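You operate a simulated robot arm through the tools that you are given. There is no shell and no other tool. Be economical: measure what you need, move in short steps, check, and stop when the job is done.

The job below is to be done with a simulated two-armed robot. You get a single attempt, and the scene is never put back.

TASK
Take the insert card and put it on the green sheet. Take the blue brush and leave it on the black cabinet top. Take the purple brush and put it on the oil pad. Fetch the black shim and set it on top of the black lapping block. Take the blue clip and put it on top of the panel wiper. Open the bench drawer two, fetch the gauge foam from the inside of drawer two and set it on the kit bench shelf, then shut the two. Put one of the test blocks from the inspection bench on top of the strap block. The order is free.

The check looks at the end state, three seconds after you hand in, the way a careful person would. Anything else that was tipped, shoved, dropped, spilled or broken makes it a failure. Flat cloth is picked up by pressing the open fingertips on it (5 to 10 N) and closing them slowly along it; thin cloth reads only 2 to 8 mm in the jaws.

THE ROBOT
Two 7-joint arms with two-finger grippers on one trunk, on a base that drives. Base frame: it is fixed to the floor where the robot stands at the start and does not move with it; the origin is under the middle of the robot, x ahead of it, y to its left, z up; the surface under the hand at the start is at about z = 780. Units: mm, degrees, N and s.
The left shoulder is at the start at [78, 151, 913], the right one opposite. With the tool pointing down near the work surface each hand reaches from about 240 to 780 mm from the robot's upright axis, wherever it stands, measured 20 degrees to its own side. Places, roughly: bench drawer two [9500, -3000, 700]; black cabinet top [3600, -3800, 800]; black shim [9500, -5500, 500]; blue brush (9x4x6 cm) [6600, -4300, 800]; blue clip (5x3x3 cm) [9400, -4500, 1300]; gauge foam [9500, -3000, 750]; green sheet [-2750, -2000, 750]; insert card [500, -250, 750]; kit bench shelf [9700, -7500, 300]; lapping block [9750, -8000, 1000]; oil pad [9750, -3500, 750]; panel wiper [9500, -7250, 1000]; purple brush (8x4x6 cm) [6900, -5400, 600]; strap block [6750, -4250, 750]; test block [9500, -3000, 1000]. Payload 2.54 kg a hand.
The tool frame of a hand sits at the grasp point between the pads (the TCP): z along the fingers, y along the line on which they close. The tips reach 30 mm beyond it. The gripper opens to 116 mm. The gripper's body begins 95 mm behind the TCP.
Orientation is that of the tool frame in the base frame, as a unit quaternion [x, y, z, w]. With the fingers straight down and closing along the base's y, the tool's x points along the base's -x, its y along +y and its z along -z.

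THE INTERFACE
- The arms move only by the tool play_rows. It takes "left_motion", "right_motion" or both (then of equal length, played together; a hand with none holds still); each is a list of rows, each a list of 6 numbers: the shift along the base's x, y, z in mm, then the turn, a rotation vector about the base's x, y, z in degrees. In form: [[x, y, z, wx, wy, wz], ...]. A call has 1 to 8 rows; each row is the pose to reach, as a shift and turn from the pose commanded when the call began. "left_hand" and "right_hand" are, for a hand that has rows, the opening, from 0 (shut) to 1 (fully open), set as the call begins (left out, the last holds). A row lasts 0.2 s, in which the tool goes at most 50 mm and 8.6 degrees; a call with a longer step from one row to the next is refused whole, and so is a gripper value outside its range. Where a pose cannot be reached the arm comes as near as it can. A force on the tool above 40 N (or 10 N above the force at the start of the call, whichever is more), or a blocked arm, ends the call early, and 0.2 s more pass. The fingers move at their own pace (about 72 mm/s each) and stop on an object; they squeeze with about 23 N. The grip force told is the motor's: it shows also when the fingers shut on nothing. Time passes only in rows, and 0.2 s behind the last, so rows that repeat a pose let the fingers close. It gives the time, the measured TCP pose, the force on the tool (base axes), the opening and the grip force at its end, in the units of the frame above (readings bear some noise), with the torque about the TCP (base axes, N m) and any sound that the robot's microphone picked up.
- Cameras (640 x 400 px; columns grow to the right, rows downward): "scene" is now at [163.8, -30.4, 1059.6]; the picture's right is [-0.24, -0.97, 0.00], its down [-0.20, 0.05, -0.98] and it looks along [0.95, -0.23, -0.21] (base axes); focal length 295 px, centre (320, 200). "left" rides on the left gripper at [69, 15, -122] in its tool frame; the picture's right is [-0.21, 0.98, 0.00], its down [-0.83, -0.18, -0.53] and it looks along [-0.52, -0.11, 0.85] (tool axes); focal length 251 px, centre (320, 200). "right" rides on the right gripper at [69, -15, -122] in its tool frame; the picture's right is [0.21, 0.98, 0.00], its down [-0.83, 0.18, -0.53] and it looks along [-0.52, 0.11, 0.85] (tool axes); focal length 251 px, centre (320, 200). There is no depth. A picture from a camera that has moved, and an enlarged one, comes with that camera's place and axes in the base frame and with its lens. The place of the scene camera against the robot may be out by one fixed shift of up to 18 mm in any direction.
- snapshot(camera): a new picture of that camera. The clock stands still meanwhile.
- lift_body(by): slides the trunk up (or, below 0, down) by that many mm; the arms and the scene camera ride with it, the base frame stays. It gives what a move gives, with no picture.
- roll_base(legs): drives the robot by 1 to 6 legs, each [ahead, left, turn to the left] in mm, mm and degrees, along the robot's own axes; the way and the turn of a leg run together, so that a leg with both is an arc; at most 1500 mm and 180 degrees a leg. The arms and the cameras ride along, it lands a little off, and it stops where it bumps. It gives what a move gives.
- aim_head(pan, tilt): turns the head with the scene camera to pan (to the left, within 80 degrees either way) and tilt (down, from -29 to 69), counted from straight ahead of the robot. It gives what a move gives.
- zoom(camera, box): a new picture of the part [left, top, right, bottom] of that camera's present view, enlarged. The clock stands still meanwhile.
- close_job(): hands the job in; it is judged then, once.

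Go step by step. Nothing tells you exact positions but the pictures and the camera data: compare them with the known pose of the tool, close in by small moves and look again before you grip or let go. The budget is 483 turns and 226 pictures, counting those below and the enlarged ones. Unless the task says otherwise, let go and move clear before handing in, and close with one line.

The tools are called after ">>>" by a JSON object that holds its "name" and its "arguments". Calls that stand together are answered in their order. play_rows: Moves the arms, as the interface text tells. Its arguments: {"type":"object","properties":{"left_motion":{"type":"array"},"left_hand":{"type":"number"},"right_motion":{"type":"array"},"right_hand":{"type":"number"}},"required":[]} The other tools are called the same way: lift_body (by) slides the trunk up or down; roll_base (legs) drives the base; aim_head (pan, tilt) turns the head that bears the scene camera; snapshot (camera) takes a picture; zoom (camera, box) takes an enlarged picture of a part of a camera's view; close_job () hands the job in.

At the start:

```text
t: 0.0
left_ee_pos: [583.8, 24.5, 990.2]
left_ee_rot: [0.0, 1.0, -0.001, 0.001]
left_ft_force: [-0.4, 0.6, -0.1]
left_ft_torque: [-0.03, -0.01, 0.0]
left_grip_width: 116.1
left_finger_force: 0.2
right_ee_pos: [381.7, -293.9, 1010.8]
right_ee_rot: [0.001, 1.0, 0.001, -0.001]
right_ft_force: [-0.3, -0.1, -0.6]
right_ft_torque: [0.03, 0.01, 0.03]
right_grip_width: 115.8
right_finger_force: 0.1
trunk travel left (down, up): [-150.0, 139.0]
robot x, y, heading: [-1.5, -0.0, -0.1]
head pan, tilt: [-13.9, 12.2]
```

scene: 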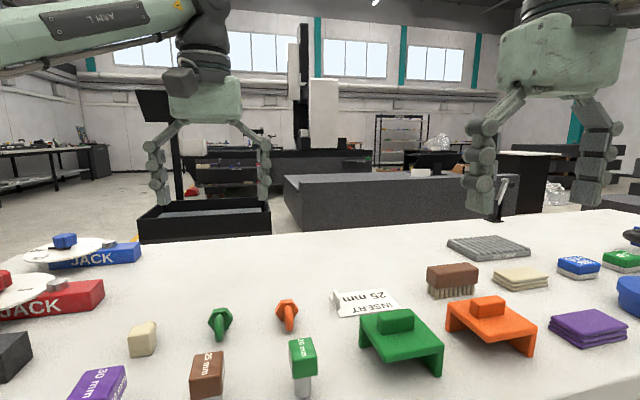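
right: 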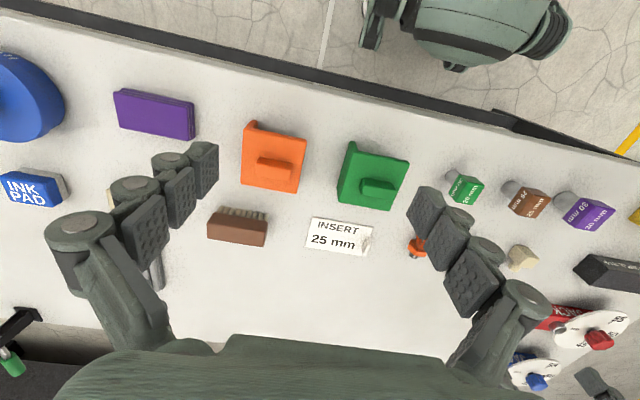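
left: 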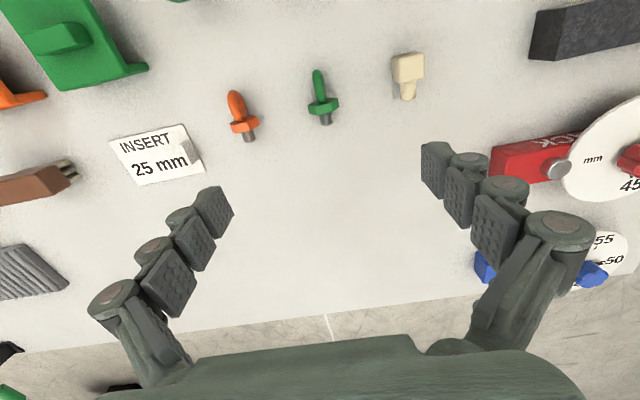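

The insert card lies at about [599, -214, 780] by both the scene and right cameras. I'll look closer at it before gripping.

>>> {"name": "zoom", "arguments": {"camera": "left", "box": [80, 100, 240, 200]}}

>>> {"name": "zoom", "arguments": {"camera": "scene", "box": [300, 250, 460, 350]}}

```text
4.00 times, centred on (160, 150) of left
camera zoom: at [514.1, 38.4, 1111.2], right [0.21, 0.98, 0.0], down [0.82, -0.18, 0.54], along [0.52, -0.11, -0.84], focal length 1006 px, centre (960, 400)
```

zoom: 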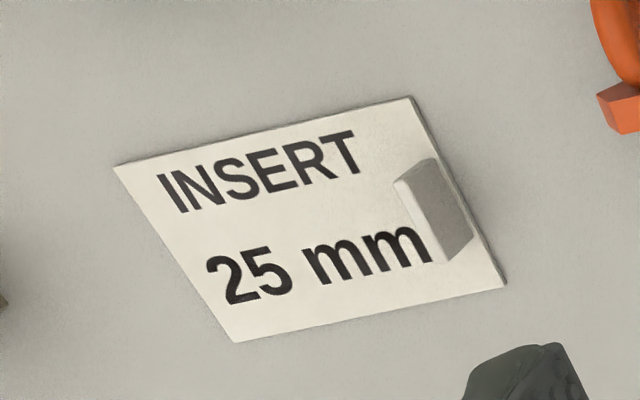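

```text
4.00 times, centred on (380, 300) of scene
camera zoom: at [163.8, -30.4, 1059.6], right [-0.24, -0.97, 0.0], down [-0.2, 0.05, -0.98], along [0.95, -0.23, -0.21], focal length 1178 px, centre (80, -200)
```

zoom: 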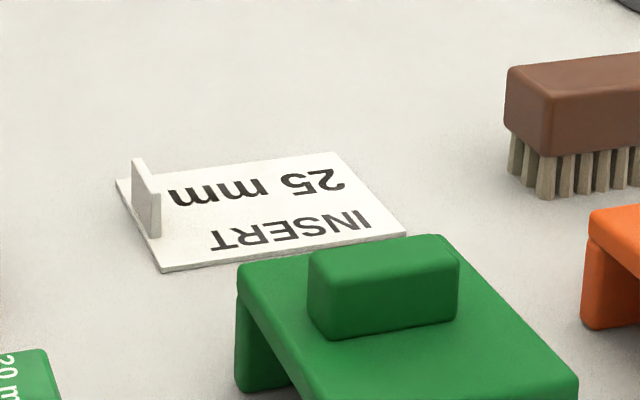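

The card has an upright tab about 30 mm long (along x) at [600, -161], top near z 805. I'll bring the right hand above it with a part-open gripper, closing along y.

>>> {"name": "play_rows", "arguments": {"right_motion": [[32, 19, -10, 0, 0, 0], [64, 38, -25, 0, 0, 0], [98, 60, -45, 0, 0, 0], [132, 82, -65, 0, 0, 0], [165, 103, -90, 0, 0, 0], [195, 122, -110, 0, 0, 0], [218, 133, -131, 0, 0, 0], [218, 133, -131, 0, 0, 0]], "right_hand": 0.4}}

>>> {"name": "snapshot", "arguments": {"camera": "right"}}

>>> {"name": "snapshot", "arguments": {"camera": "scene"}}

```text
t: 1.8
left_ee_pos: [581.9, 22.8, 991.2]
left_ee_rot: [0.0, 1.0, 0.0, 0.002]
left_ft_force: [0.2, -0.5, -0.8]
left_ft_torque: [-0.01, 0.02, 0.0]
left_grip_width: 116.0
left_finger_force: 0.2
right_ee_pos: [597.6, -163.4, 878.0]
right_ee_rot: [0.001, 1.0, 0.001, 0.001]
right_ft_force: [0.0, 0.4, 0.3]
right_ft_torque: [0.0, 0.01, -0.02]
right_grip_width: 46.3
right_finger_force: 0.0
right hand out of reach, approached as far as the arm can: row 7, 8
trunk travel left (down, up): [-150.0, 139.0]
robot x, y, heading: [1.3, -3.2, 0.0]
head pan, tilt: [-13.9, 12.2]
```

```text
220 pictures are left
camera right: at [527.2, -179.0, 999.2], right [-0.21, 0.98, 0.0], down [0.82, 0.18, 0.54], along [0.52, 0.11, -0.84], focal length 251 px, centre (320, 200)
```

right: 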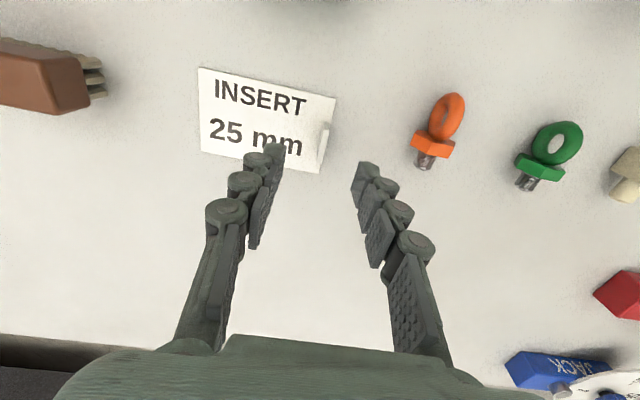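

```text
219 pictures are left
camera scene: at [163.8, -30.5, 1059.6], right [-0.24, -0.97, 0.0], down [-0.2, 0.05, -0.98], along [0.95, -0.23, -0.21], focal length 295 px, centre (320, 200)
```

scene: 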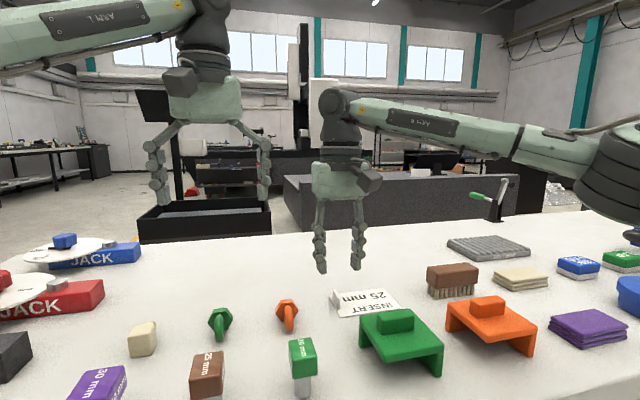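

The right gripper straddles the tab (about y -159). I'll move slightly forward and down over it, then close.

>>> {"name": "play_rows", "arguments": {"right_motion": [[2, 2, -25, 0, 0, 0], [4, 3, -45, 0, 0, 0], [4, 3, -58, 0, 0, 0], [4, 3, -60, 0, 0, 0]], "right_hand": 0.4}}

>>> {"name": "zoom", "arguments": {"camera": "right", "box": [190, 70, 430, 220]}}

>>> {"name": "zoom", "arguments": {"camera": "scene", "box": [280, 200, 440, 300]}}

```text
t: 2.8
left_ee_pos: [582.5, 24.1, 989.9]
left_ee_rot: [0.0, 1.0, 0.0, 0.002]
left_ft_force: [-0.5, -0.2, 0.2]
left_ft_torque: [0.01, -0.01, 0.01]
left_grip_width: 115.9
left_finger_force: 0.1
right_ee_pos: [602.4, -159.7, 818.7]
right_ee_rot: [0.0, 1.0, 0.0, 0.001]
right_ft_force: [-0.6, -0.7, 0.8]
right_ft_torque: [0.02, 0.01, 0.01]
right_grip_width: 46.3
right_finger_force: 0.0
trunk travel left (down, up): [-150.0, 139.0]
robot x, y, heading: [2.4, -1.8, -0.2]
head pan, tilt: [-13.9, 12.2]
```

```text
2.67 times, centred on (310, 145) of right
camera zoom: at [531.0, -175.5, 939.4], right [-0.21, 0.98, 0.0], down [0.83, 0.18, 0.53], along [0.52, 0.11, -0.85], focal length 670 px, centre (347, 347)
```

zoom: 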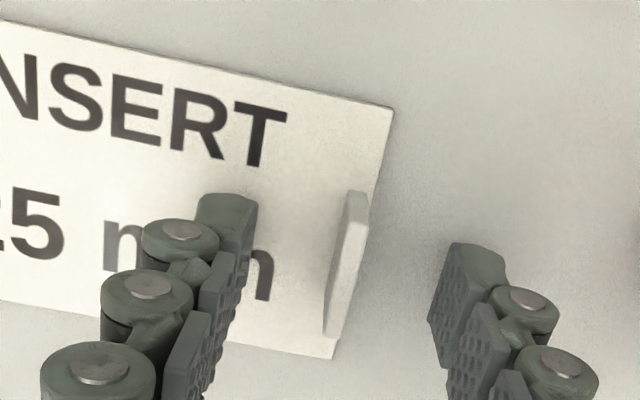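

```text
4.00 times, centred on (360, 250) of scene
camera zoom: at [163.8, -30.4, 1059.6], right [-0.24, -0.97, 0.0], down [-0.2, 0.05, -0.98], along [0.95, -0.23, -0.21], focal length 1178 px, centre (160, 0)
```

zoom: 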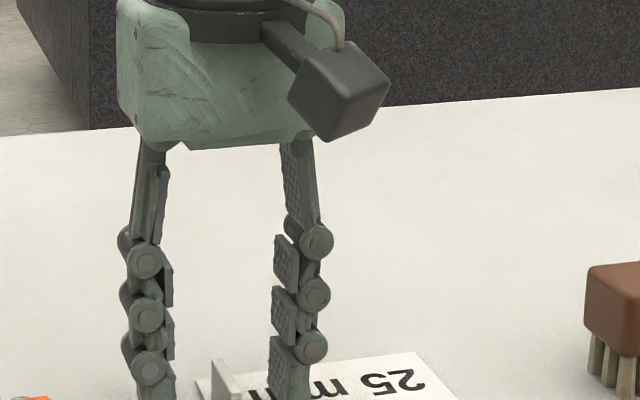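

The tab stands between the fingers. Now closing and lifting a little.

>>> {"name": "play_rows", "arguments": {"right_motion": [[0, 0, 0, 0, 0, 0], [0, 0, 0, 0, 0, 0], [0, 0, 0, 0, 0, 0], [0, 0, 0, 0, 0, 0], [0, 0, 15, 0, 0, 0], [0, 0, 45, 0, 0, 0], [0, 0, 80, 0, 0, 0]], "right_hand": 0}}

>>> {"name": "snapshot", "arguments": {"camera": "right"}}

```text
t: 4.4
left_ee_pos: [582.2, 23.2, 990.9]
left_ee_rot: [0.0, 1.0, 0.001, 0.002]
left_ft_force: [-0.5, 0.3, -0.9]
left_ft_torque: [-0.01, -0.01, -0.01]
left_grip_width: 115.8
left_finger_force: 0.0
right_ee_pos: [593.6, -167.4, 892.8]
right_ee_rot: [0.0, 1.0, 0.0, 0.0]
right_ft_force: [-0.3, 0.2, -0.6]
right_ft_torque: [0.02, 0.0, 0.03]
right_grip_width: 6.0
right_finger_force: 24.0
right hand out of reach, approached as far as the arm can: row 7
trunk travel left (down, up): [-150.0, 139.0]
robot x, y, heading: [-3.1, 2.8, -0.1]
head pan, tilt: [-13.9, 12.2]
```

```text
216 pictures are left
camera right: at [522.5, -181.7, 1013.8], right [-0.21, 0.98, 0.0], down [0.83, 0.18, 0.53], along [0.52, 0.11, -0.85], focal length 251 px, centre (320, 200)
```

right: 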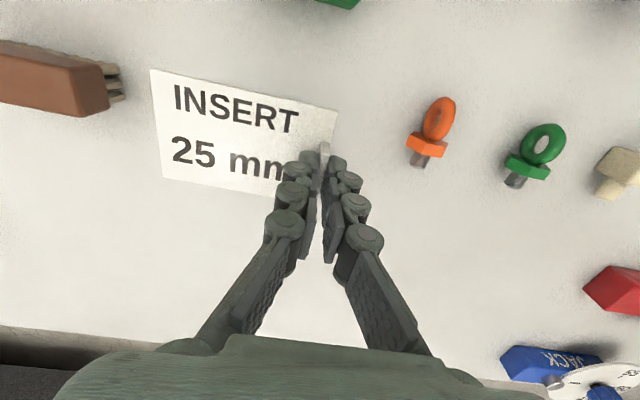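

The card is held by its tab (6 mm). I retract both hands to a compact, high carrying posture and look around for the green sheet to the rear.

>>> {"name": "play_rows", "arguments": {"right_motion": [[-20, 0, 25, 0, 0, 0], [-50, -15, 55, 0, 0, 0], [-85, -30, 85, 0, 0, 0], [-120, -50, 110, 0, 0, 0], [-155, -70, 130, 0, 0, 0], [-190, -90, 140, 0, 0, 0], [-215, -105, 140, 0, 0, 0]], "left_motion": [[-30, 20, 10, 0, 0, 0], [-60, 45, 20, 0, 0, 0], [-90, 70, 25, 0, 0, 0], [-120, 95, 30, 0, 0, 0], [-150, 125, 30, 0, 0, 0], [-180, 150, 30, 0, 0, 0], [-205, 175, 30, 0, 0, 0]]}}

>>> {"name": "aim_head", "arguments": {"pan": -70, "tilt": 12}}

>>> {"name": "snapshot", "arguments": {"camera": "scene"}}

```text
t: 6.0
left_ee_pos: [376.9, 198.5, 1020.8]
left_ee_rot: [0.0, 1.0, 0.0, 0.002]
left_ft_force: [-0.1, 0.6, 0.5]
left_ft_torque: [0.01, 0.01, 0.03]
left_grip_width: 116.2
left_finger_force: 0.0
right_ee_pos: [377.7, -271.3, 1034.0]
right_ee_rot: [0.0, 1.0, 0.0, 0.0]
right_ft_force: [0.4, -0.7, -0.4]
right_ft_torque: [0.01, 0.03, 0.0]
right_grip_width: 6.2
right_finger_force: 23.5
trunk travel left (down, up): [-150.0, 139.0]
robot x, y, heading: [-2.9, 2.8, -0.0]
head pan, tilt: [-13.9, 12.2]
```

```text
t: 7.2
left_ee_pos: [378.3, 197.8, 1019.8]
left_ee_rot: [0.0, 1.0, 0.0, 0.002]
left_ft_force: [0.1, -0.6, 0.0]
left_ft_torque: [0.01, 0.01, 0.0]
left_grip_width: 115.6
left_finger_force: 0.1
right_ee_pos: [378.2, -270.9, 1034.2]
right_ee_rot: [0.0, 1.0, 0.0, 0.0]
right_ft_force: [-0.1, 0.2, -0.7]
right_ft_torque: [-0.03, 0.01, 0.0]
right_grip_width: 6.2
right_finger_force: 22.9
trunk travel left (down, up): [-150.0, 139.0]
robot x, y, heading: [0.5, 1.3, -0.2]
head pan, tilt: [-70.0, 12.0]
```

```text
215 pictures are left
camera scene: at [105.3, -95.7, 1059.8], right [-0.94, -0.34, 0.0], down [-0.07, 0.2, -0.98], along [0.34, -0.92, -0.21], focal length 295 px, centre (320, 200)
```

scene: 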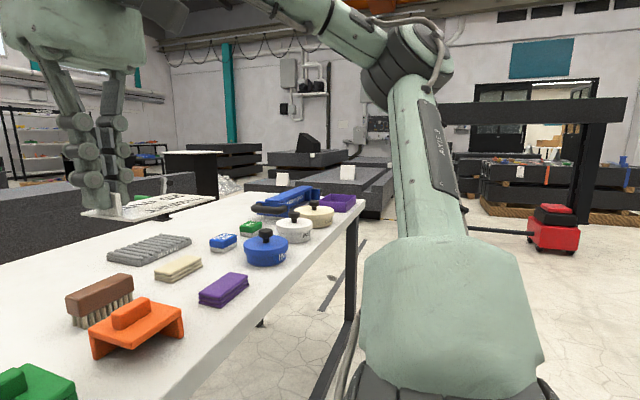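

Clear floor lies to the rear right. I back away from the bench, turn right, and look.

>>> {"name": "roll_base", "arguments": {"legs": [[-500, 0, 0], [0, 0, -90]]}}

>>> {"name": "aim_head", "arguments": {"pan": -45, "tilt": 15}}

>>> {"name": "snapshot", "arguments": {"camera": "scene"}}

```text
t: 14.1
left_ee_pos: [-303.1, -375.2, 1020.5]
left_ee_rot: [0.708, 0.706, -0.002, 0.001]
left_ft_force: [-0.3, -0.5, -0.7]
left_ft_torque: [0.01, 0.0, -0.02]
left_grip_width: 116.1
left_finger_force: 0.0
right_ee_pos: [-771.1, -376.2, 1034.5]
right_ee_rot: [0.708, 0.707, 0.0, 0.0]
right_ft_force: [0.5, -0.1, 0.5]
right_ft_torque: [-0.01, -0.01, 0.01]
right_grip_width: 5.8
right_finger_force: 22.7
trunk travel left (down, up): [-150.0, 139.0]
robot x, y, heading: [-498.4, 1.3, -90.3]
head pan, tilt: [-70.0, 12.0]
```

```text
t: 15.0
left_ee_pos: [-304.2, -375.5, 1019.9]
left_ee_rot: [0.708, 0.706, -0.001, 0.001]
left_ft_force: [-0.7, -0.4, -1.4]
left_ft_torque: [-0.03, 0.01, 0.02]
left_grip_width: 116.2
left_finger_force: 0.1
right_ee_pos: [-771.9, -375.6, 1034.5]
right_ee_rot: [0.707, 0.707, 0.0, 0.0]
right_ft_force: [-0.5, -0.4, -0.6]
right_ft_torque: [0.03, -0.02, -0.02]
right_grip_width: 6.1
right_finger_force: 22.7
trunk travel left (down, up): [-150.0, 139.0]
robot x, y, heading: [-499.3, -0.8, -90.0]
head pan, tilt: [-45.0, 15.0]
```

```text
214 pictures are left
camera scene: at [-560.7, -140.1, 1055.0], right [-0.71, 0.71, 0.0], down [0.18, 0.18, -0.97], along [-0.68, -0.68, -0.26], focal length 295 px, centre (320, 200)
```

scene: 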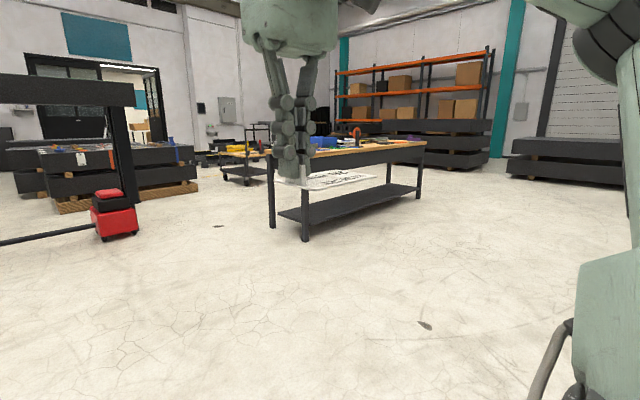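

The bench with the green sheet stands ahead at roughly x -2230…-4380, y -1990…-2560. I drive in front of it, still facing -y, stopping at about (-2750, -1350).

>>> {"name": "roll_base", "arguments": {"legs": [[650, -1125, 0], [650, -1125, 0]]}}

>>> {"name": "aim_head", "arguments": {"pan": 0, "tilt": 30}}

>>> {"name": "snapshot", "arguments": {"camera": "scene"}}

```text
t: 36.8
left_ee_pos: [-2551.0, -1676.6, 1020.8]
left_ee_rot: [0.706, 0.708, -0.002, 0.002]
left_ft_force: [0.5, 0.3, -1.0]
left_ft_torque: [0.0, 0.02, -0.02]
left_grip_width: 115.8
left_finger_force: 0.1
right_ee_pos: [-3020.7, -1677.8, 1032.9]
right_ee_rot: [0.706, 0.708, 0.0, -0.001]
right_ft_force: [1.5, -0.1, -0.1]
right_ft_torque: [-0.02, -0.02, -0.03]
right_grip_width: 6.0
right_finger_force: 23.2
trunk travel left (down, up): [-150.0, 139.0]
robot x, y, heading: [-2748.9, -1297.8, -89.9]
head pan, tilt: [-45.0, 15.0]
```

```text
t: 37.9
left_ee_pos: [-2551.0, -1676.7, 1020.6]
left_ee_rot: [0.707, 0.707, -0.001, 0.001]
left_ft_force: [-0.2, -0.1, 0.3]
left_ft_torque: [0.0, 0.03, 0.01]
left_grip_width: 115.9
left_finger_force: 0.1
right_ee_pos: [-3018.5, -1677.3, 1033.0]
right_ee_rot: [0.707, 0.707, -0.001, 0.0]
right_ft_force: [-0.1, -0.2, 0.6]
right_ft_torque: [0.0, -0.01, -0.03]
right_grip_width: 6.2
right_finger_force: 22.6
trunk travel left (down, up): [-150.0, 139.0]
robot x, y, heading: [-2748.7, -1303.0, -90.0]
head pan, tilt: [0.0, 30.0]
```

```text
213 pictures are left
camera scene: at [-2743.3, -1465.7, 1030.8], right [-1.0, 0.0, 0.0], down [0.0, 0.5, -0.87], along [0.0, -0.87, -0.5], focal length 295 px, centre (320, 200)
```

scene: 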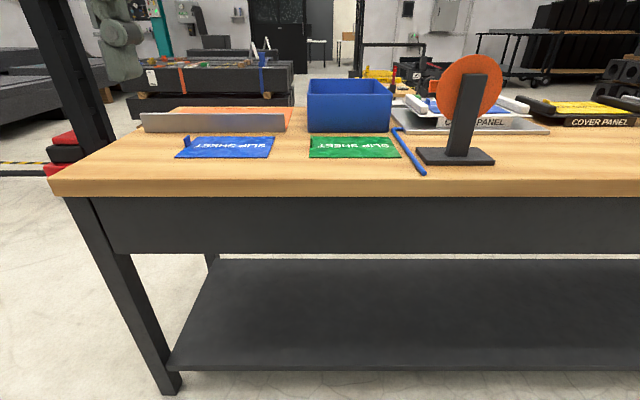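

The green slip sheet lies on the bench at about [-2825, -2165, 781], roughly 200 x 137 mm. I drive 260 mm closer and 130 mm to the left so the right arm reaches it well.

>>> {"name": "roll_base", "arguments": {"legs": [[260, 130, 0]]}}

>>> {"name": "aim_head", "arguments": {"pan": -15, "tilt": 30}}

>>> {"name": "snapshot", "arguments": {"camera": "scene"}}

>>> {"name": "snapshot", "arguments": {"camera": "right"}}

```text
t: 39.9
left_ee_pos: [-2420.8, -1936.3, 1020.5]
left_ee_rot: [0.705, 0.709, -0.001, 0.001]
left_ft_force: [-0.3, 0.1, -0.3]
left_ft_torque: [0.0, 0.01, 0.01]
left_grip_width: 116.2
left_finger_force: 0.1
right_ee_pos: [-2890.5, -1937.6, 1033.1]
right_ee_rot: [0.706, 0.708, 0.001, -0.001]
right_ft_force: [0.5, 0.1, 0.5]
right_ft_torque: [0.0, -0.03, 0.01]
right_grip_width: 6.2
right_finger_force: 22.8
trunk travel left (down, up): [-150.0, 139.0]
robot x, y, heading: [-2621.1, -1560.4, -89.6]
head pan, tilt: [0.0, 30.0]
```

```text
t: 40.7
left_ee_pos: [-2420.0, -1936.0, 1020.3]
left_ee_rot: [0.706, 0.709, -0.001, 0.002]
left_ft_force: [-0.2, -0.3, 0.4]
left_ft_torque: [-0.01, 0.04, -0.01]
left_grip_width: 116.2
left_finger_force: 0.0
right_ee_pos: [-2889.3, -1937.0, 1033.7]
right_ee_rot: [0.706, 0.708, 0.0, -0.001]
right_ft_force: [0.0, -0.2, -0.4]
right_ft_torque: [0.02, 0.01, 0.03]
right_grip_width: 6.3
right_finger_force: 22.4
trunk travel left (down, up): [-150.0, 139.0]
robot x, y, heading: [-2620.3, -1559.2, -90.0]
head pan, tilt: [-15.0, 30.0]
```

```text
212 pictures are left
camera scene: at [-2636.6, -1722.2, 1030.7], right [-0.97, 0.26, 0.0], down [0.13, 0.48, -0.87], along [-0.22, -0.84, -0.5], focal length 295 px, centre (320, 200)
```

scene: 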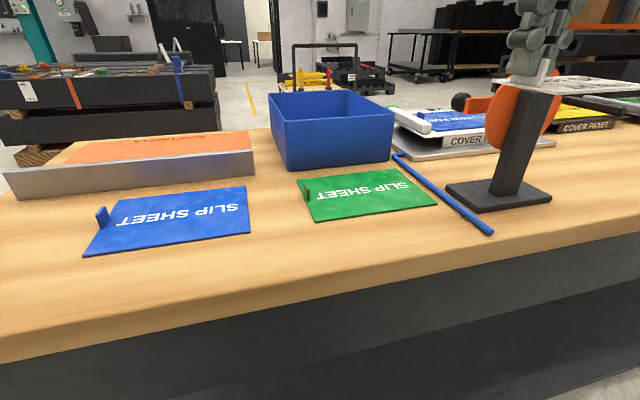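

```text
211 pictures are left
camera right: at [-2906.4, -1868.6, 1154.2], right [0.98, 0.22, 0.0], down [0.18, -0.83, 0.53], along [0.12, -0.52, -0.85], focal length 251 px, centre (320, 200)
```

right: 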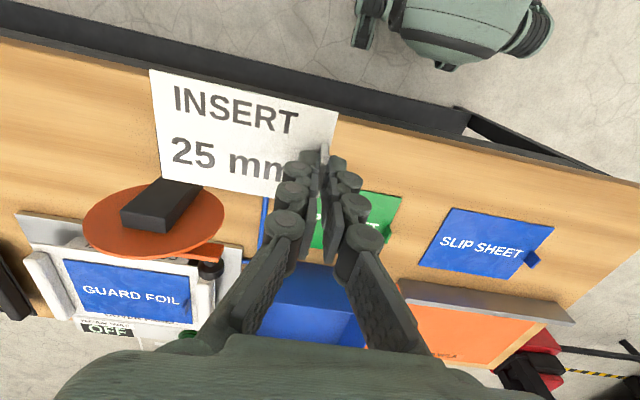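

The card hangs to the robot's right of the grip, so for the card to sit on the sheet the TCP should go to about [-2784, -2152]. I raise the trunk for reach, then move the hand left over clear space and forward, staying away from the orange wheel.

>>> {"name": "lift_body", "arguments": {"by": 80}}

>>> {"name": "play_rows", "arguments": {"right_motion": [[35, 0, 0, 0, 0, 0], [70, 0, 0, 0, 0, 0], [105, -10, 0, 0, 0, 0], [105, -50, -20, 0, 0, 0], [105, -90, -40, 0, 0, 0], [105, -130, -60, 0, 0, 0], [105, -170, -80, 0, 0, 0], [105, -215, -95, 0, 0, 0]]}}

>>> {"name": "snapshot", "arguments": {"camera": "right"}}

>>> {"name": "snapshot", "arguments": {"camera": "scene"}}

```text
t: 41.8
left_ee_pos: [-2420.5, -1936.3, 1100.2]
left_ee_rot: [0.706, 0.708, 0.0, 0.001]
left_ft_force: [-1.0, -0.7, -1.1]
left_ft_torque: [-0.01, 0.0, -0.04]
left_grip_width: 115.9
left_finger_force: 0.0
right_ee_pos: [-2888.2, -1937.7, 1112.3]
right_ee_rot: [0.707, 0.708, 0.0, 0.0]
right_ft_force: [0.9, 0.4, 0.3]
right_ft_torque: [-0.01, 0.0, 0.02]
right_grip_width: 6.1
right_finger_force: 22.8
trunk travel left (down, up): [-230.0, 59.0]
robot x, y, heading: [-2619.6, -1559.2, -89.9]
head pan, tilt: [-15.0, 30.0]
```

```text
t: 43.6
left_ee_pos: [-2420.8, -1935.4, 1100.9]
left_ee_rot: [0.707, 0.708, -0.001, 0.001]
left_ft_force: [0.4, -0.4, 1.2]
left_ft_torque: [-0.06, -0.03, 0.02]
left_grip_width: 116.1
left_finger_force: 0.0
right_ee_pos: [-2797.2, -2141.6, 1025.9]
right_ee_rot: [0.707, 0.707, -0.001, 0.001]
right_ft_force: [0.2, 1.0, 1.0]
right_ft_torque: [-0.04, -0.01, -0.02]
right_grip_width: 6.1
right_finger_force: 22.6
right hand out of reach, approached as far as the arm can: row 8
trunk travel left (down, up): [-230.0, 59.0]
robot x, y, heading: [-2618.8, -1559.7, -89.9]
head pan, tilt: [-15.0, 30.0]
```

```text
210 pictures are left
camera right: at [-2814.2, -2072.4, 1146.0], right [0.98, 0.21, 0.0], down [0.18, -0.83, 0.53], along [0.11, -0.52, -0.84], focal length 251 px, centre (320, 200)
```

right: 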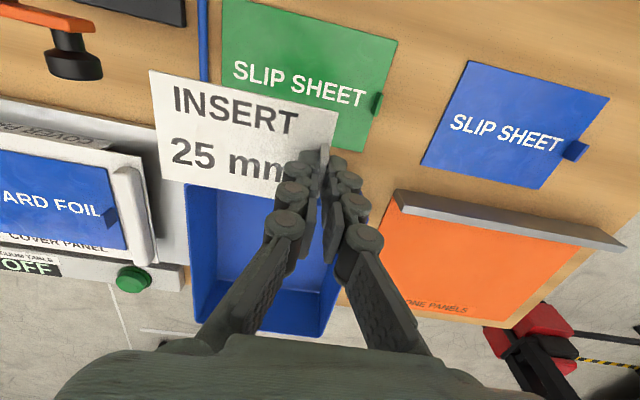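

```text
209 pictures are left
camera scene: at [-2636.9, -1721.8, 1110.9], right [-0.97, 0.26, 0.0], down [0.13, 0.48, -0.87], along [-0.22, -0.84, -0.5], focal length 295 px, centre (320, 200)
```

scene: 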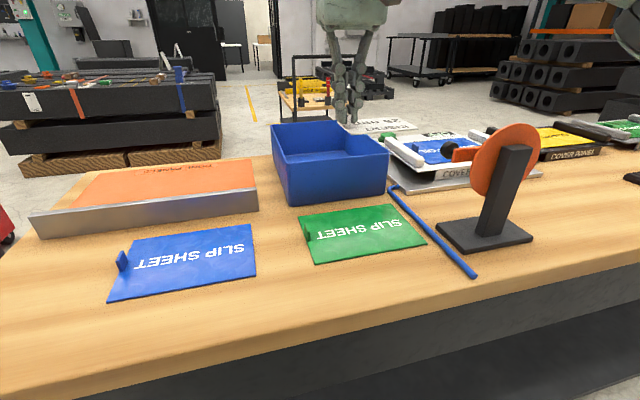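

Hand camera puts the sheet centre near y -2122 (scene says about -2150), so I'll aim in between and lower gradually, re-checking the card against the sheet.

>>> {"name": "play_rows", "arguments": {"right_motion": [[0, 0, -30, 0, 0, 0], [5, 5, -60, 0, 0, 0], [8, 10, -90, 0, 0, 0], [10, 10, -120, 0, 0, 0], [10, 10, -140, 0, 0, 0], [10, 10, -150, 0, 0, 0]]}}

>>> {"name": "snapshot", "arguments": {"camera": "right"}}

>>> {"name": "zoom", "arguments": {"camera": "scene", "box": [260, 120, 500, 270]}}

```text
t: 45.0
left_ee_pos: [-2421.1, -1935.2, 1100.8]
left_ee_rot: [0.706, 0.708, -0.001, 0.001]
left_ft_force: [0.1, 0.1, 0.4]
left_ft_torque: [-0.02, 0.0, 0.0]
left_grip_width: 116.2
left_finger_force: 0.0
right_ee_pos: [-2786.5, -2129.6, 874.3]
right_ee_rot: [0.706, 0.708, 0.0, 0.0]
right_ft_force: [0.0, 0.3, -0.1]
right_ft_torque: [0.02, -0.03, 0.0]
right_grip_width: 5.8
right_finger_force: 22.9
trunk travel left (down, up): [-230.0, 59.0]
robot x, y, heading: [-2614.8, -1560.1, -89.9]
head pan, tilt: [-15.0, 30.0]
```

```text
208 pictures are left
camera right: at [-2803.4, -2062.1, 995.1], right [0.98, 0.22, 0.0], down [0.18, -0.83, 0.53], along [0.12, -0.52, -0.85], focal length 251 px, centre (320, 200)
```

right: 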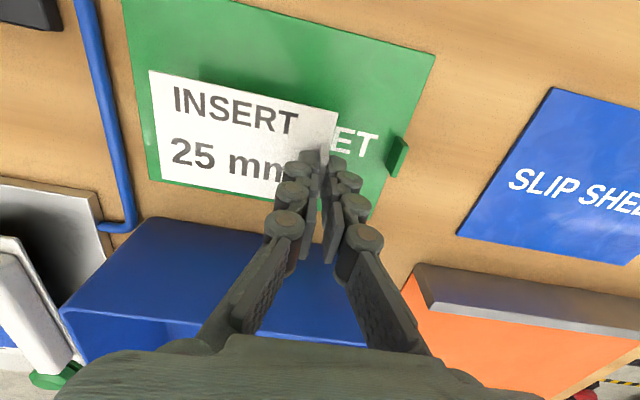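

```text
2.67 times, centred on (380, 195) of scene
camera zoom: at [-2636.7, -1722.3, 1110.7], right [-0.97, 0.26, 0.0], down [0.13, 0.48, -0.87], along [-0.22, -0.84, -0.5], focal length 786 px, centre (160, 213)
```

zoom: 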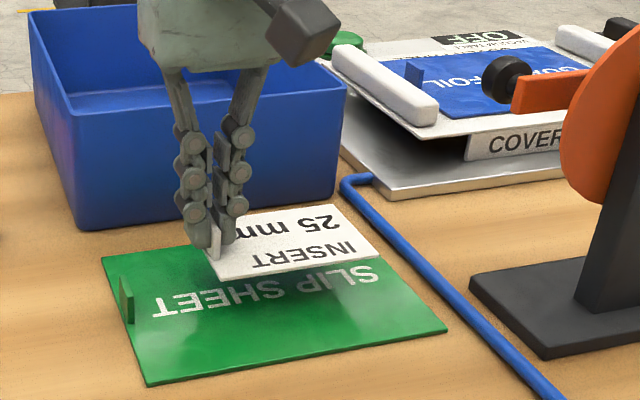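

The card is centred over the sheet with good margins. Lowering gently until it touches.

>>> {"name": "play_rows", "arguments": {"right_motion": [[0, 0, -25, 0, 0, 0], [0, 0, -42, 0, 0, 0], [0, 0, -48, 0, 0, 0], [0, 0, -51, 0, 0, 0], [0, 0, -53, 0, 0, 0]]}}

>>> {"name": "zoom", "arguments": {"camera": "scene", "box": [280, 140, 440, 240]}}

```text
t: 45.9
left_ee_pos: [-2420.3, -1933.6, 1100.7]
left_ee_rot: [0.706, 0.708, -0.002, 0.001]
left_ft_force: [-0.5, -0.3, 0.2]
left_ft_torque: [0.02, 0.0, 0.05]
left_grip_width: 115.9
left_finger_force: 0.0
right_ee_pos: [-2785.7, -2132.1, 834.5]
right_ee_rot: [0.707, 0.707, -0.003, 0.006]
right_ft_force: [-0.1, 4.5, 14.1]
right_ft_torque: [0.24, 0.06, -0.06]
right_grip_width: 6.0
right_finger_force: 23.3
trunk travel left (down, up): [-230.0, 59.0]
robot x, y, heading: [-2619.0, -1558.8, -89.9]
head pan, tilt: [-15.0, 30.0]
stopped in row 4 (right hand): the force on the tool passed its limit at 42 N (the readings are from after the stop); the commanded pose is now the measured one
```

```text
4.00 times, centred on (360, 190) of scene
camera zoom: at [-2636.7, -1720.7, 1110.8], right [-0.97, 0.26, 0.0], down [0.13, 0.48, -0.87], along [-0.22, -0.84, -0.5], focal length 1178 px, centre (160, 240)
```

zoom: 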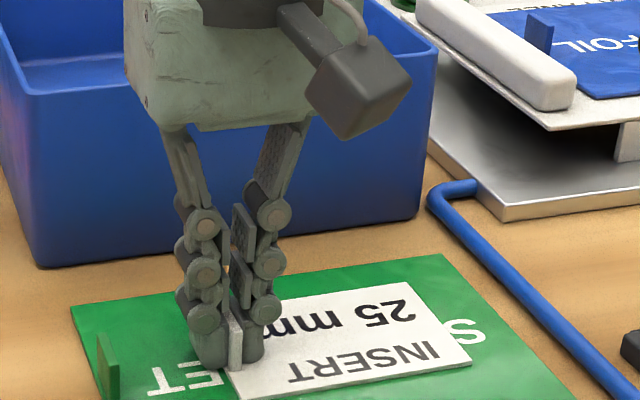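

The card is pressed on the sheet. I release gently and lift.

>>> {"name": "play_rows", "arguments": {"right_motion": [[0, 0, 1, 0, 0, 0], [0, 0, 2, 0, 0, 0], [0, 0, 2, 0, 0, 0]], "right_hand": 0.22}}

>>> {"name": "play_rows", "arguments": {"right_motion": [[0, 0, 20, 0, 0, 0], [0, 0, 50, 0, 0, 0], [0, 10, 95, 0, 0, 0], [0, 30, 140, 0, 0, 0], [-10, 60, 175, 0, 0, 0], [-20, 90, 200, 0, 0, 0]]}}

>>> {"name": "snapshot", "arguments": {"camera": "scene"}}

```text
t: 46.7
left_ee_pos: [-2420.1, -1936.5, 1100.4]
left_ee_rot: [0.707, 0.708, -0.001, 0.001]
left_ft_force: [-0.9, -0.3, 0.0]
left_ft_torque: [0.01, -0.01, 0.0]
left_grip_width: 116.0
left_finger_force: 0.0
right_ee_pos: [-2784.9, -2131.6, 833.4]
right_ee_rot: [0.706, 0.708, -0.003, 0.004]
right_ft_force: [-0.5, 0.3, 3.4]
right_ft_torque: [0.01, 0.03, -0.02]
right_grip_width: 27.2
right_finger_force: 0.1
trunk travel left (down, up): [-230.0, 59.0]
robot x, y, heading: [-2618.4, -1556.6, -90.1]
head pan, tilt: [-15.0, 30.0]
```

```text
t: 48.1
left_ee_pos: [-2421.5, -1935.3, 1101.3]
left_ee_rot: [0.706, 0.708, -0.001, 0.002]
left_ft_force: [0.2, -0.2, 0.2]
left_ft_torque: [0.0, 0.0, 0.02]
left_grip_width: 116.0
left_finger_force: 0.0
right_ee_pos: [-2805.6, -2040.8, 1032.2]
right_ee_rot: [0.706, 0.708, -0.002, 0.004]
right_ft_force: [0.0, 0.0, -0.6]
right_ft_torque: [-0.04, 0.01, -0.01]
right_grip_width: 25.4
right_finger_force: 0.1
trunk travel left (down, up): [-230.0, 59.0]
robot x, y, heading: [-2618.3, -1562.1, -89.8]
head pan, tilt: [-15.0, 30.0]
```

```text
205 pictures are left
camera scene: at [-2636.9, -1721.7, 1110.8], right [-0.97, 0.26, 0.0], down [0.13, 0.48, -0.87], along [-0.22, -0.84, -0.5], focal length 295 px, centre (320, 200)
```

scene: 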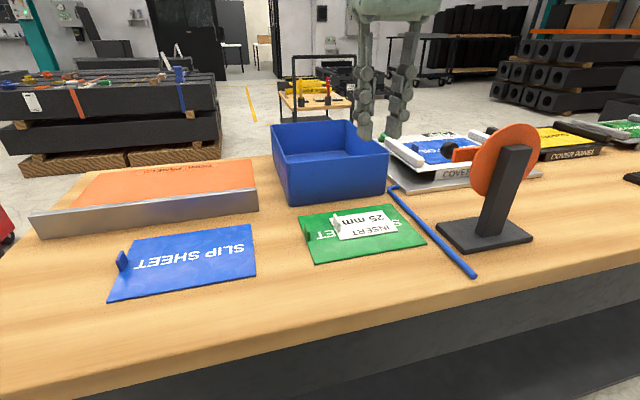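

The card lies flat on the green sheet. I tuck the right arm, back off and turn left to face +x to look for a route.

>>> {"name": "play_rows", "arguments": {"right_motion": [[-15, 40, 10, 0, 0, 0], [-35, 80, 20, 0, 0, 0], [-50, 110, 20, 0, 0, 0], [-50, 130, 20, 0, 0, 0]]}}

>>> {"name": "roll_base", "arguments": {"legs": [[-300, 0, 0], [0, 0, 80]]}}

>>> {"name": "aim_head", "arguments": {"pan": 0, "tilt": 10}}

>>> {"name": "snapshot", "arguments": {"camera": "scene"}}

```text
t: 49.1
left_ee_pos: [-2420.3, -1937.0, 1100.7]
left_ee_rot: [0.706, 0.708, -0.001, 0.001]
left_ft_force: [-0.2, 0.9, 0.3]
left_ft_torque: [0.0, -0.01, 0.0]
left_grip_width: 116.0
left_finger_force: 0.0
right_ee_pos: [-2856.4, -1912.2, 1052.8]
right_ee_rot: [0.707, 0.707, -0.002, 0.005]
right_ft_force: [-0.6, 0.1, 0.0]
right_ft_torque: [-0.03, -0.03, -0.03]
right_grip_width: 25.5
right_finger_force: 0.0
trunk travel left (down, up): [-230.0, 59.0]
robot x, y, heading: [-2618.1, -1563.0, -89.6]
head pan, tilt: [-15.0, 30.0]
```

```text
t: 54.7
left_ee_pos: [-2212.4, -1132.5, 1100.4]
left_ee_rot: [0.089, 0.996, -0.001, 0.001]
left_ft_force: [-0.3, 0.3, 0.1]
left_ft_torque: [-0.01, 0.01, -0.03]
left_grip_width: 116.0
left_finger_force: 0.1
right_ee_pos: [-2314.2, -1556.0, 1053.3]
right_ee_rot: [0.09, 0.996, 0.0, 0.005]
right_ft_force: [0.2, 0.1, 1.0]
right_ft_torque: [-0.01, 0.01, -0.01]
right_grip_width: 25.6
right_finger_force: 0.2
trunk travel left (down, up): [-230.0, 59.0]
robot x, y, heading: [-2622.5, -1259.9, -10.3]
head pan, tilt: [-15.0, 30.0]
```

```text
t: 55.5
left_ee_pos: [-2212.9, -1131.0, 1100.9]
left_ee_rot: [0.09, 0.996, 0.0, 0.001]
left_ft_force: [-0.1, -0.5, 0.0]
left_ft_torque: [0.02, -0.03, -0.02]
left_grip_width: 116.0
left_finger_force: 0.1
right_ee_pos: [-2315.0, -1556.0, 1053.1]
right_ee_rot: [0.09, 0.996, 0.002, 0.006]
right_ft_force: [-0.9, -0.2, -0.5]
right_ft_torque: [0.01, 0.01, -0.02]
right_grip_width: 25.4
right_finger_force: 0.1
trunk travel left (down, up): [-230.0, 59.0]
robot x, y, heading: [-2619.3, -1260.0, -10.1]
head pan, tilt: [0.0, 10.0]
```

```text
204 pictures are left
camera scene: at [-2455.8, -1296.1, 1143.0], right [-0.18, -0.98, 0.0], down [-0.17, 0.03, -0.98], along [0.97, -0.18, -0.17], focal length 295 px, centre (320, 200)
```

scene: 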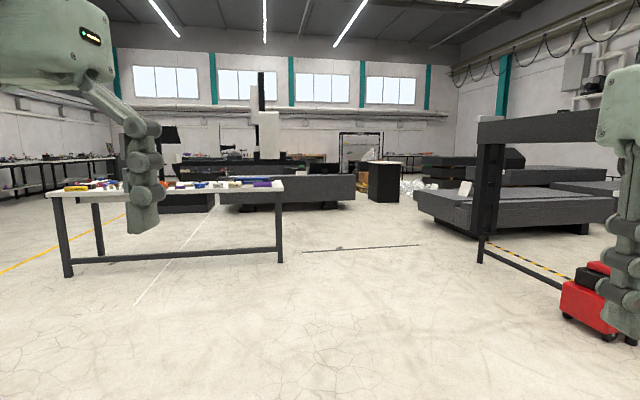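

The black cabinet shows at about [3450, -3810]. I check the floor line along the way.

>>> {"name": "zoom", "arguments": {"camera": "scene", "box": [280, 130, 520, 280]}}

```text
2.67 times, centred on (400, 205) of scene
camera zoom: at [-2455.8, -1296.1, 1143.0], right [-0.18, -0.98, 0.0], down [-0.17, 0.03, -0.98], along [0.97, -0.18, -0.17], focal length 786 px, centre (107, 187)
```

zoom: 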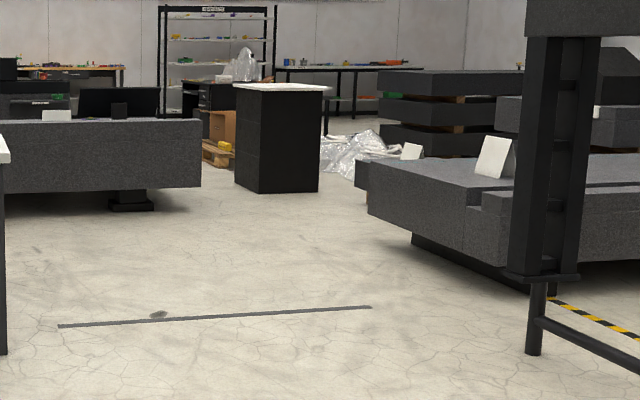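

It looks like a flat floor joint. I drive toward the cabinet and stop short to look at the passages.

>>> {"name": "roll_base", "arguments": {"legs": [[0, 0, -8], [1400, 0, 0], [1400, 0, 0], [1400, 0, 0]]}}

>>> {"name": "snapshot", "arguments": {"camera": "scene"}}

```text
t: 76.3
left_ee_pos: [1800.0, -2471.0, 1100.1]
left_ee_rot: [0.155, 0.988, -0.001, 0.002]
left_ft_force: [0.8, 0.6, -0.8]
left_ft_torque: [0.01, 0.02, 0.0]
left_grip_width: 115.6
left_finger_force: 0.0
right_ee_pos: [1643.6, -2878.0, 1052.5]
right_ee_rot: [0.155, 0.988, -0.001, 0.004]
right_ft_force: [0.2, 0.5, -0.5]
right_ft_torque: [0.01, 0.04, 0.02]
right_grip_width: 25.6
right_finger_force: 0.1
trunk travel left (down, up): [-230.0, 59.0]
robot x, y, heading: [1381.4, -2545.1, -17.5]
head pan, tilt: [0.0, 10.0]
```

```text
202 pictures are left
camera scene: at [1538.0, -2601.0, 1143.1], right [-0.3, -0.95, 0.0], down [-0.17, 0.05, -0.98], along [0.94, -0.3, -0.17], focal length 295 px, centre (320, 200)
```

scene: 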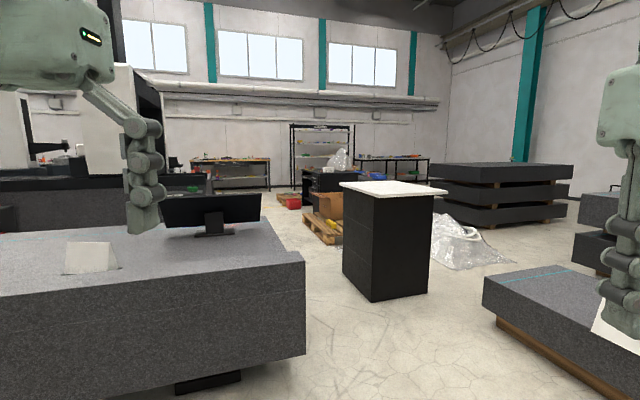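

The cabinet is at about x 3420–3920, y -3600…-4150; a gap of ~790 mm lies left of it. Zooming at what is behind it.

>>> {"name": "zoom", "arguments": {"camera": "scene", "box": [180, 120, 460, 295]}}

>>> {"name": "aim_head", "arguments": {"pan": -40, "tilt": 15}}

>>> {"name": "snapshot", "arguments": {"camera": "scene"}}

```text
2.29 times, centred on (320, 208) of scene
camera zoom: at [1538.0, -2601.0, 1143.1], right [-0.3, -0.95, 0.0], down [-0.17, 0.05, -0.98], along [0.94, -0.3, -0.17], focal length 674 px, centre (320, 183)
```

zoom: 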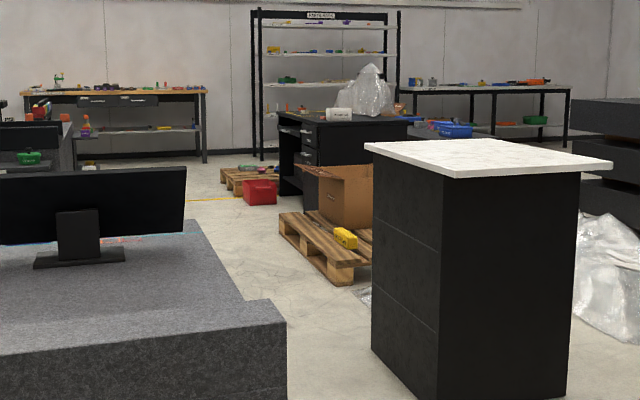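

```text
t: 77.3
left_ee_pos: [1800.3, -2470.0, 1100.2]
left_ee_rot: [0.154, 0.988, -0.001, 0.002]
left_ft_force: [-0.4, -0.5, 0.4]
left_ft_torque: [-0.02, -0.03, -0.02]
left_grip_width: 116.3
left_finger_force: 0.0
right_ee_pos: [1643.3, -2876.9, 1052.9]
right_ee_rot: [0.155, 0.988, 0.001, 0.004]
right_ft_force: [0.0, 1.0, 0.6]
right_ft_torque: [0.02, 0.02, -0.01]
right_grip_width: 25.5
right_finger_force: 0.0
trunk travel left (down, up): [-230.0, 59.0]
robot x, y, heading: [1376.9, -2542.7, -17.6]
head pan, tilt: [-40.0, 15.0]
```

```text
200 pictures are left
camera scene: at [1499.2, -2651.6, 1135.0], right [-0.85, -0.53, 0.0], down [-0.14, 0.22, -0.97], along [0.52, -0.82, -0.26], focal length 295 px, centre (320, 200)
```

scene: 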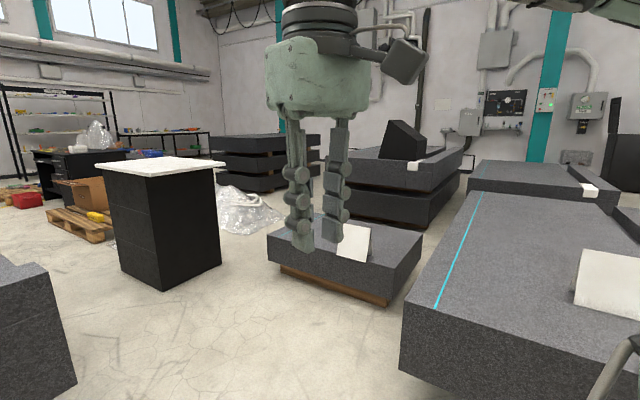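

The passage runs between the two granite plates, then left of the cabinet. I go to about (2090, -3165), straighten to heading 0, and look.

>>> {"name": "roll_base", "arguments": {"legs": [[0, 0, -23.5], [945, 0, 0], [0, 0, 41]]}}

>>> {"name": "aim_head", "arguments": {"pan": 0, "tilt": 20}}

>>> {"name": "snapshot", "arguments": {"camera": "scene"}}

```text
t: 85.5
left_ee_pos: [2468.7, -2970.3, 1100.6]
left_ee_rot: [0.004, 1.0, 0.0, 0.002]
left_ft_force: [-0.3, -0.1, -1.0]
left_ft_torque: [0.01, -0.03, 0.04]
left_grip_width: 116.1
left_finger_force: 0.2
right_ee_pos: [2440.8, -3405.1, 1051.4]
right_ee_rot: [0.005, 1.0, 0.0, 0.004]
right_ft_force: [-0.2, 0.5, -0.1]
right_ft_torque: [0.0, 0.04, 0.01]
right_grip_width: 25.5
right_finger_force: 0.0
trunk travel left (down, up): [-230.0, 59.0]
robot x, y, heading: [2087.7, -3163.5, -0.4]
head pan, tilt: [-40.0, 15.0]
```

```text
t: 86.5
left_ee_pos: [2468.7, -2970.0, 1100.7]
left_ee_rot: [0.004, 1.0, 0.0, 0.002]
left_ft_force: [1.3, -1.3, -0.6]
left_ft_torque: [0.01, 0.02, -0.01]
left_grip_width: 115.9
left_finger_force: 0.0
right_ee_pos: [2440.3, -3404.4, 1052.3]
right_ee_rot: [0.006, 1.0, 0.002, 0.004]
right_ft_force: [-0.1, -0.3, 0.0]
right_ft_torque: [0.0, -0.02, -0.01]
right_grip_width: 25.4
right_finger_force: 0.0
trunk travel left (down, up): [-230.0, 59.0]
robot x, y, heading: [2092.3, -3163.4, -0.5]
head pan, tilt: [0.0, 20.0]
```

```text
199 pictures are left
camera scene: at [2256.0, -3174.2, 1126.8], right [-0.01, -1.0, 0.0], down [-0.34, 0.0, -0.94], along [0.94, -0.01, -0.34], focal length 295 px, centre (320, 200)
```

scene: 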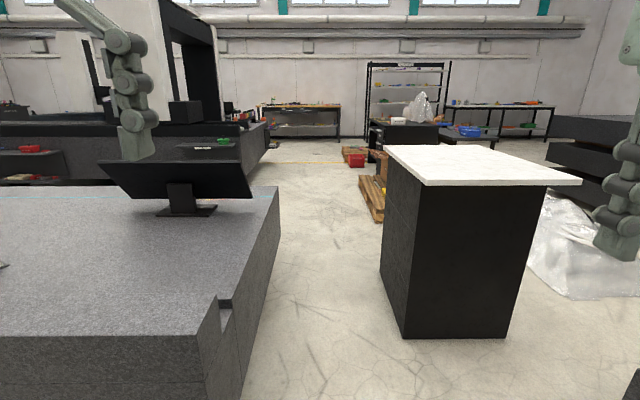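

The gap left of the cabinet is about 660 mm by my estimate. I look down beside the robot to judge its own base width.

>>> {"name": "aim_head", "arguments": {"pan": -80, "tilt": 69}}

>>> {"name": "snapshot", "arguments": {"camera": "scene"}}

>>> {"name": "aim_head", "arguments": {"pan": 0, "tilt": 69}}

>>> {"name": "snapshot", "arguments": {"camera": "scene"}}

```text
t: 88.0
left_ee_pos: [2469.8, -2969.8, 1100.9]
left_ee_rot: [0.005, 1.0, 0.0, 0.001]
left_ft_force: [0.1, -0.3, 0.5]
left_ft_torque: [-0.02, 0.0, -0.02]
left_grip_width: 116.1
left_finger_force: 0.0
right_ee_pos: [2441.2, -3404.3, 1053.1]
right_ee_rot: [0.006, 1.0, 0.002, 0.005]
right_ft_force: [-0.5, 0.3, -0.3]
right_ft_torque: [-0.01, 0.04, -0.03]
right_grip_width: 25.4
right_finger_force: 0.0
trunk travel left (down, up): [-230.0, 59.0]
robot x, y, heading: [2089.5, -3161.4, -0.4]
head pan, tilt: [-80.0, 68.8]
```

```text
198 pictures are left
camera scene: at [2172.2, -3228.4, 1059.3], right [-0.99, -0.17, 0.0], down [-0.15, 0.92, -0.36], along [0.06, -0.36, -0.93], focal length 295 px, centre (320, 200)
```

scene: 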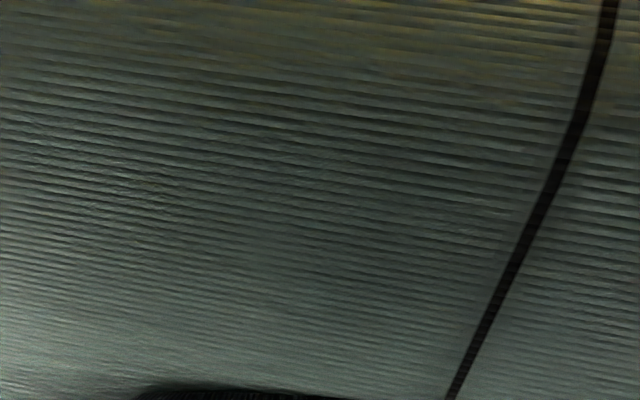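

```text
t: 89.6
left_ee_pos: [2469.7, -2970.3, 1100.0]
left_ee_rot: [0.005, 1.0, 0.0, 0.002]
left_ft_force: [0.2, 0.3, 0.1]
left_ft_torque: [0.03, 0.01, 0.0]
left_grip_width: 116.3
left_finger_force: 0.1
right_ee_pos: [2441.2, -3405.2, 1052.9]
right_ee_rot: [0.006, 1.0, 0.003, 0.005]
right_ft_force: [0.0, 1.0, -1.2]
right_ft_torque: [-0.05, 0.01, 0.01]
right_grip_width: 25.5
right_finger_force: 0.0
trunk travel left (down, up): [-230.0, 59.0]
robot x, y, heading: [2088.2, -3168.7, -0.6]
head pan, tilt: [0.0, 68.8]
```

```text
197 pictures are left
camera scene: at [2218.8, -3173.8, 1059.3], right [-0.01, -1.0, 0.0], down [-0.93, 0.01, -0.36], along [0.36, 0.0, -0.93], focal length 295 px, centre (320, 200)
```

scene: 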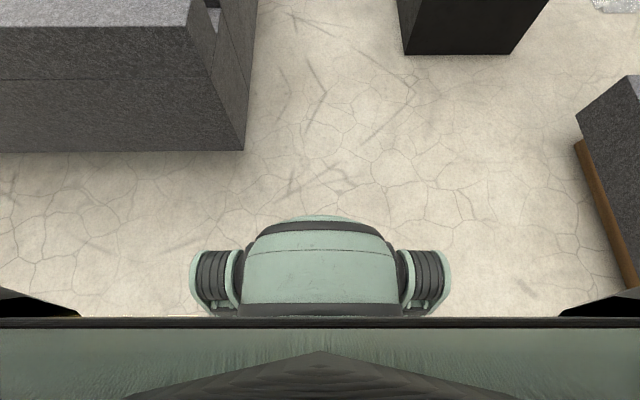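

The base with its wheels looks 700–800 mm wide depending on wheel height. I measure by parallax: lower the trunk and view the wheels again.

>>> {"name": "lift_body", "arguments": {"by": -200}}

>>> {"name": "snapshot", "arguments": {"camera": "scene"}}

```text
t: 91.8
left_ee_pos: [2469.5, -2969.7, 899.9]
left_ee_rot: [0.004, 1.0, 0.0, 0.002]
left_ft_force: [-0.7, 0.3, -0.3]
left_ft_torque: [0.0, 0.04, -0.01]
left_grip_width: 116.0
left_finger_force: 0.0
right_ee_pos: [2441.7, -3403.5, 852.1]
right_ee_rot: [0.005, 1.0, 0.002, 0.005]
right_ft_force: [-0.3, 0.0, 0.2]
right_ft_torque: [0.0, 0.03, -0.03]
right_grip_width: 25.4
right_finger_force: 0.1
trunk travel left (down, up): [-30.0, 259.0]
robot x, y, heading: [2089.9, -3164.1, -0.7]
head pan, tilt: [0.0, 68.8]
```

```text
196 pictures are left
camera scene: at [2218.8, -3173.8, 859.4], right [-0.01, -1.0, 0.0], down [-0.93, 0.01, -0.36], along [0.36, 0.0, -0.93], focal length 295 px, centre (320, 200)
```

scene: 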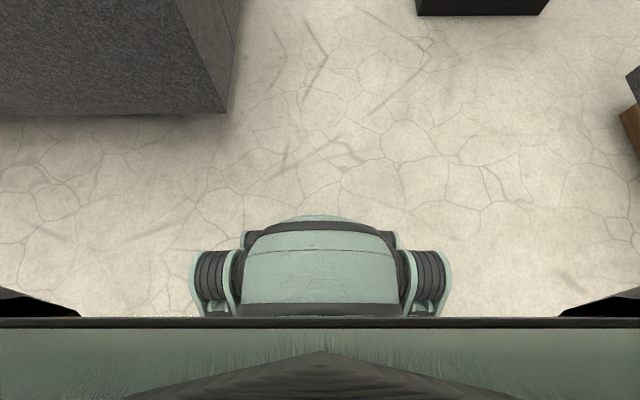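

That wide part rides with the trunk (a hip cover at mid height), and the base itself is narrower than about ±350 mm. I raise the trunk again, centre in the gap at y ≈ -3247 and go through, in careful legs.

>>> {"name": "lift_body", "arguments": {"by": 200}}

>>> {"name": "roll_base", "arguments": {"legs": [[0, -83, 0.6], [700, 0, 0]]}}

>>> {"name": "aim_head", "arguments": {"pan": 0, "tilt": 50}}

>>> {"name": "snapshot", "arguments": {"camera": "scene"}}

```text
t: 93.9
left_ee_pos: [2469.4, -2969.1, 1100.3]
left_ee_rot: [0.006, 1.0, 0.0, 0.001]
left_ft_force: [0.5, 0.2, -0.4]
left_ft_torque: [0.01, 0.01, 0.0]
left_grip_width: 116.3
left_finger_force: 0.1
right_ee_pos: [2440.9, -3404.0, 1053.4]
right_ee_rot: [0.006, 1.0, 0.002, 0.004]
right_ft_force: [-0.7, -0.1, -0.4]
right_ft_torque: [-0.01, -0.04, 0.01]
right_grip_width: 25.5
right_finger_force: 0.0
trunk travel left (down, up): [-230.0, 59.0]
robot x, y, heading: [2092.3, -3167.6, -0.3]
head pan, tilt: [0.0, 68.8]
```

```text
t: 98.9
left_ee_pos: [3172.4, -3044.3, 1100.9]
left_ee_rot: [-0.005, 1.0, -0.001, 0.001]
left_ft_force: [-0.4, -0.2, -0.7]
left_ft_torque: [-0.03, 0.05, 0.0]
left_grip_width: 116.0
left_finger_force: 0.1
right_ee_pos: [3153.3, -3478.4, 1051.9]
right_ee_rot: [-0.003, 1.0, 0.002, 0.004]
right_ft_force: [0.3, -0.8, 0.7]
right_ft_torque: [-0.03, 0.04, -0.03]
right_grip_width: 25.7
right_finger_force: 0.0
trunk travel left (down, up): [-230.0, 59.0]
robot x, y, heading: [2797.4, -3241.6, -0.0]
head pan, tilt: [0.0, 68.8]
```

```text
t: 99.7
left_ee_pos: [3174.2, -3044.3, 1100.8]
left_ee_rot: [-0.005, 1.0, 0.0, 0.002]
left_ft_force: [-0.3, 0.0, 0.0]
left_ft_torque: [-0.02, 0.02, 0.03]
left_grip_width: 116.1
left_finger_force: 0.1
right_ee_pos: [3151.9, -3479.8, 1051.9]
right_ee_rot: [-0.003, 1.0, 0.002, 0.004]
right_ft_force: [-0.2, 0.9, 0.3]
right_ft_torque: [0.03, 0.0, -0.03]
right_grip_width: 25.7
right_finger_force: 0.1
trunk travel left (down, up): [-230.0, 59.0]
robot x, y, heading: [2797.1, -3242.4, 0.3]
head pan, tilt: [0.0, 50.0]
```

```text
195 pictures are left
camera scene: at [2947.4, -3251.6, 1081.2], right [0.01, -1.0, 0.0], down [-0.77, -0.01, -0.64], along [0.64, 0.0, -0.77], focal length 295 px, centre (320, 200)
```

scene: 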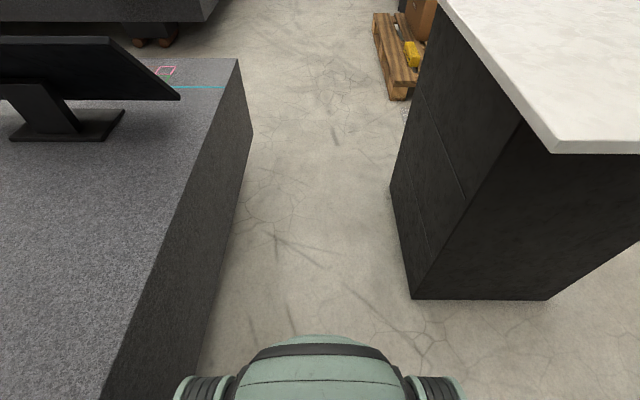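

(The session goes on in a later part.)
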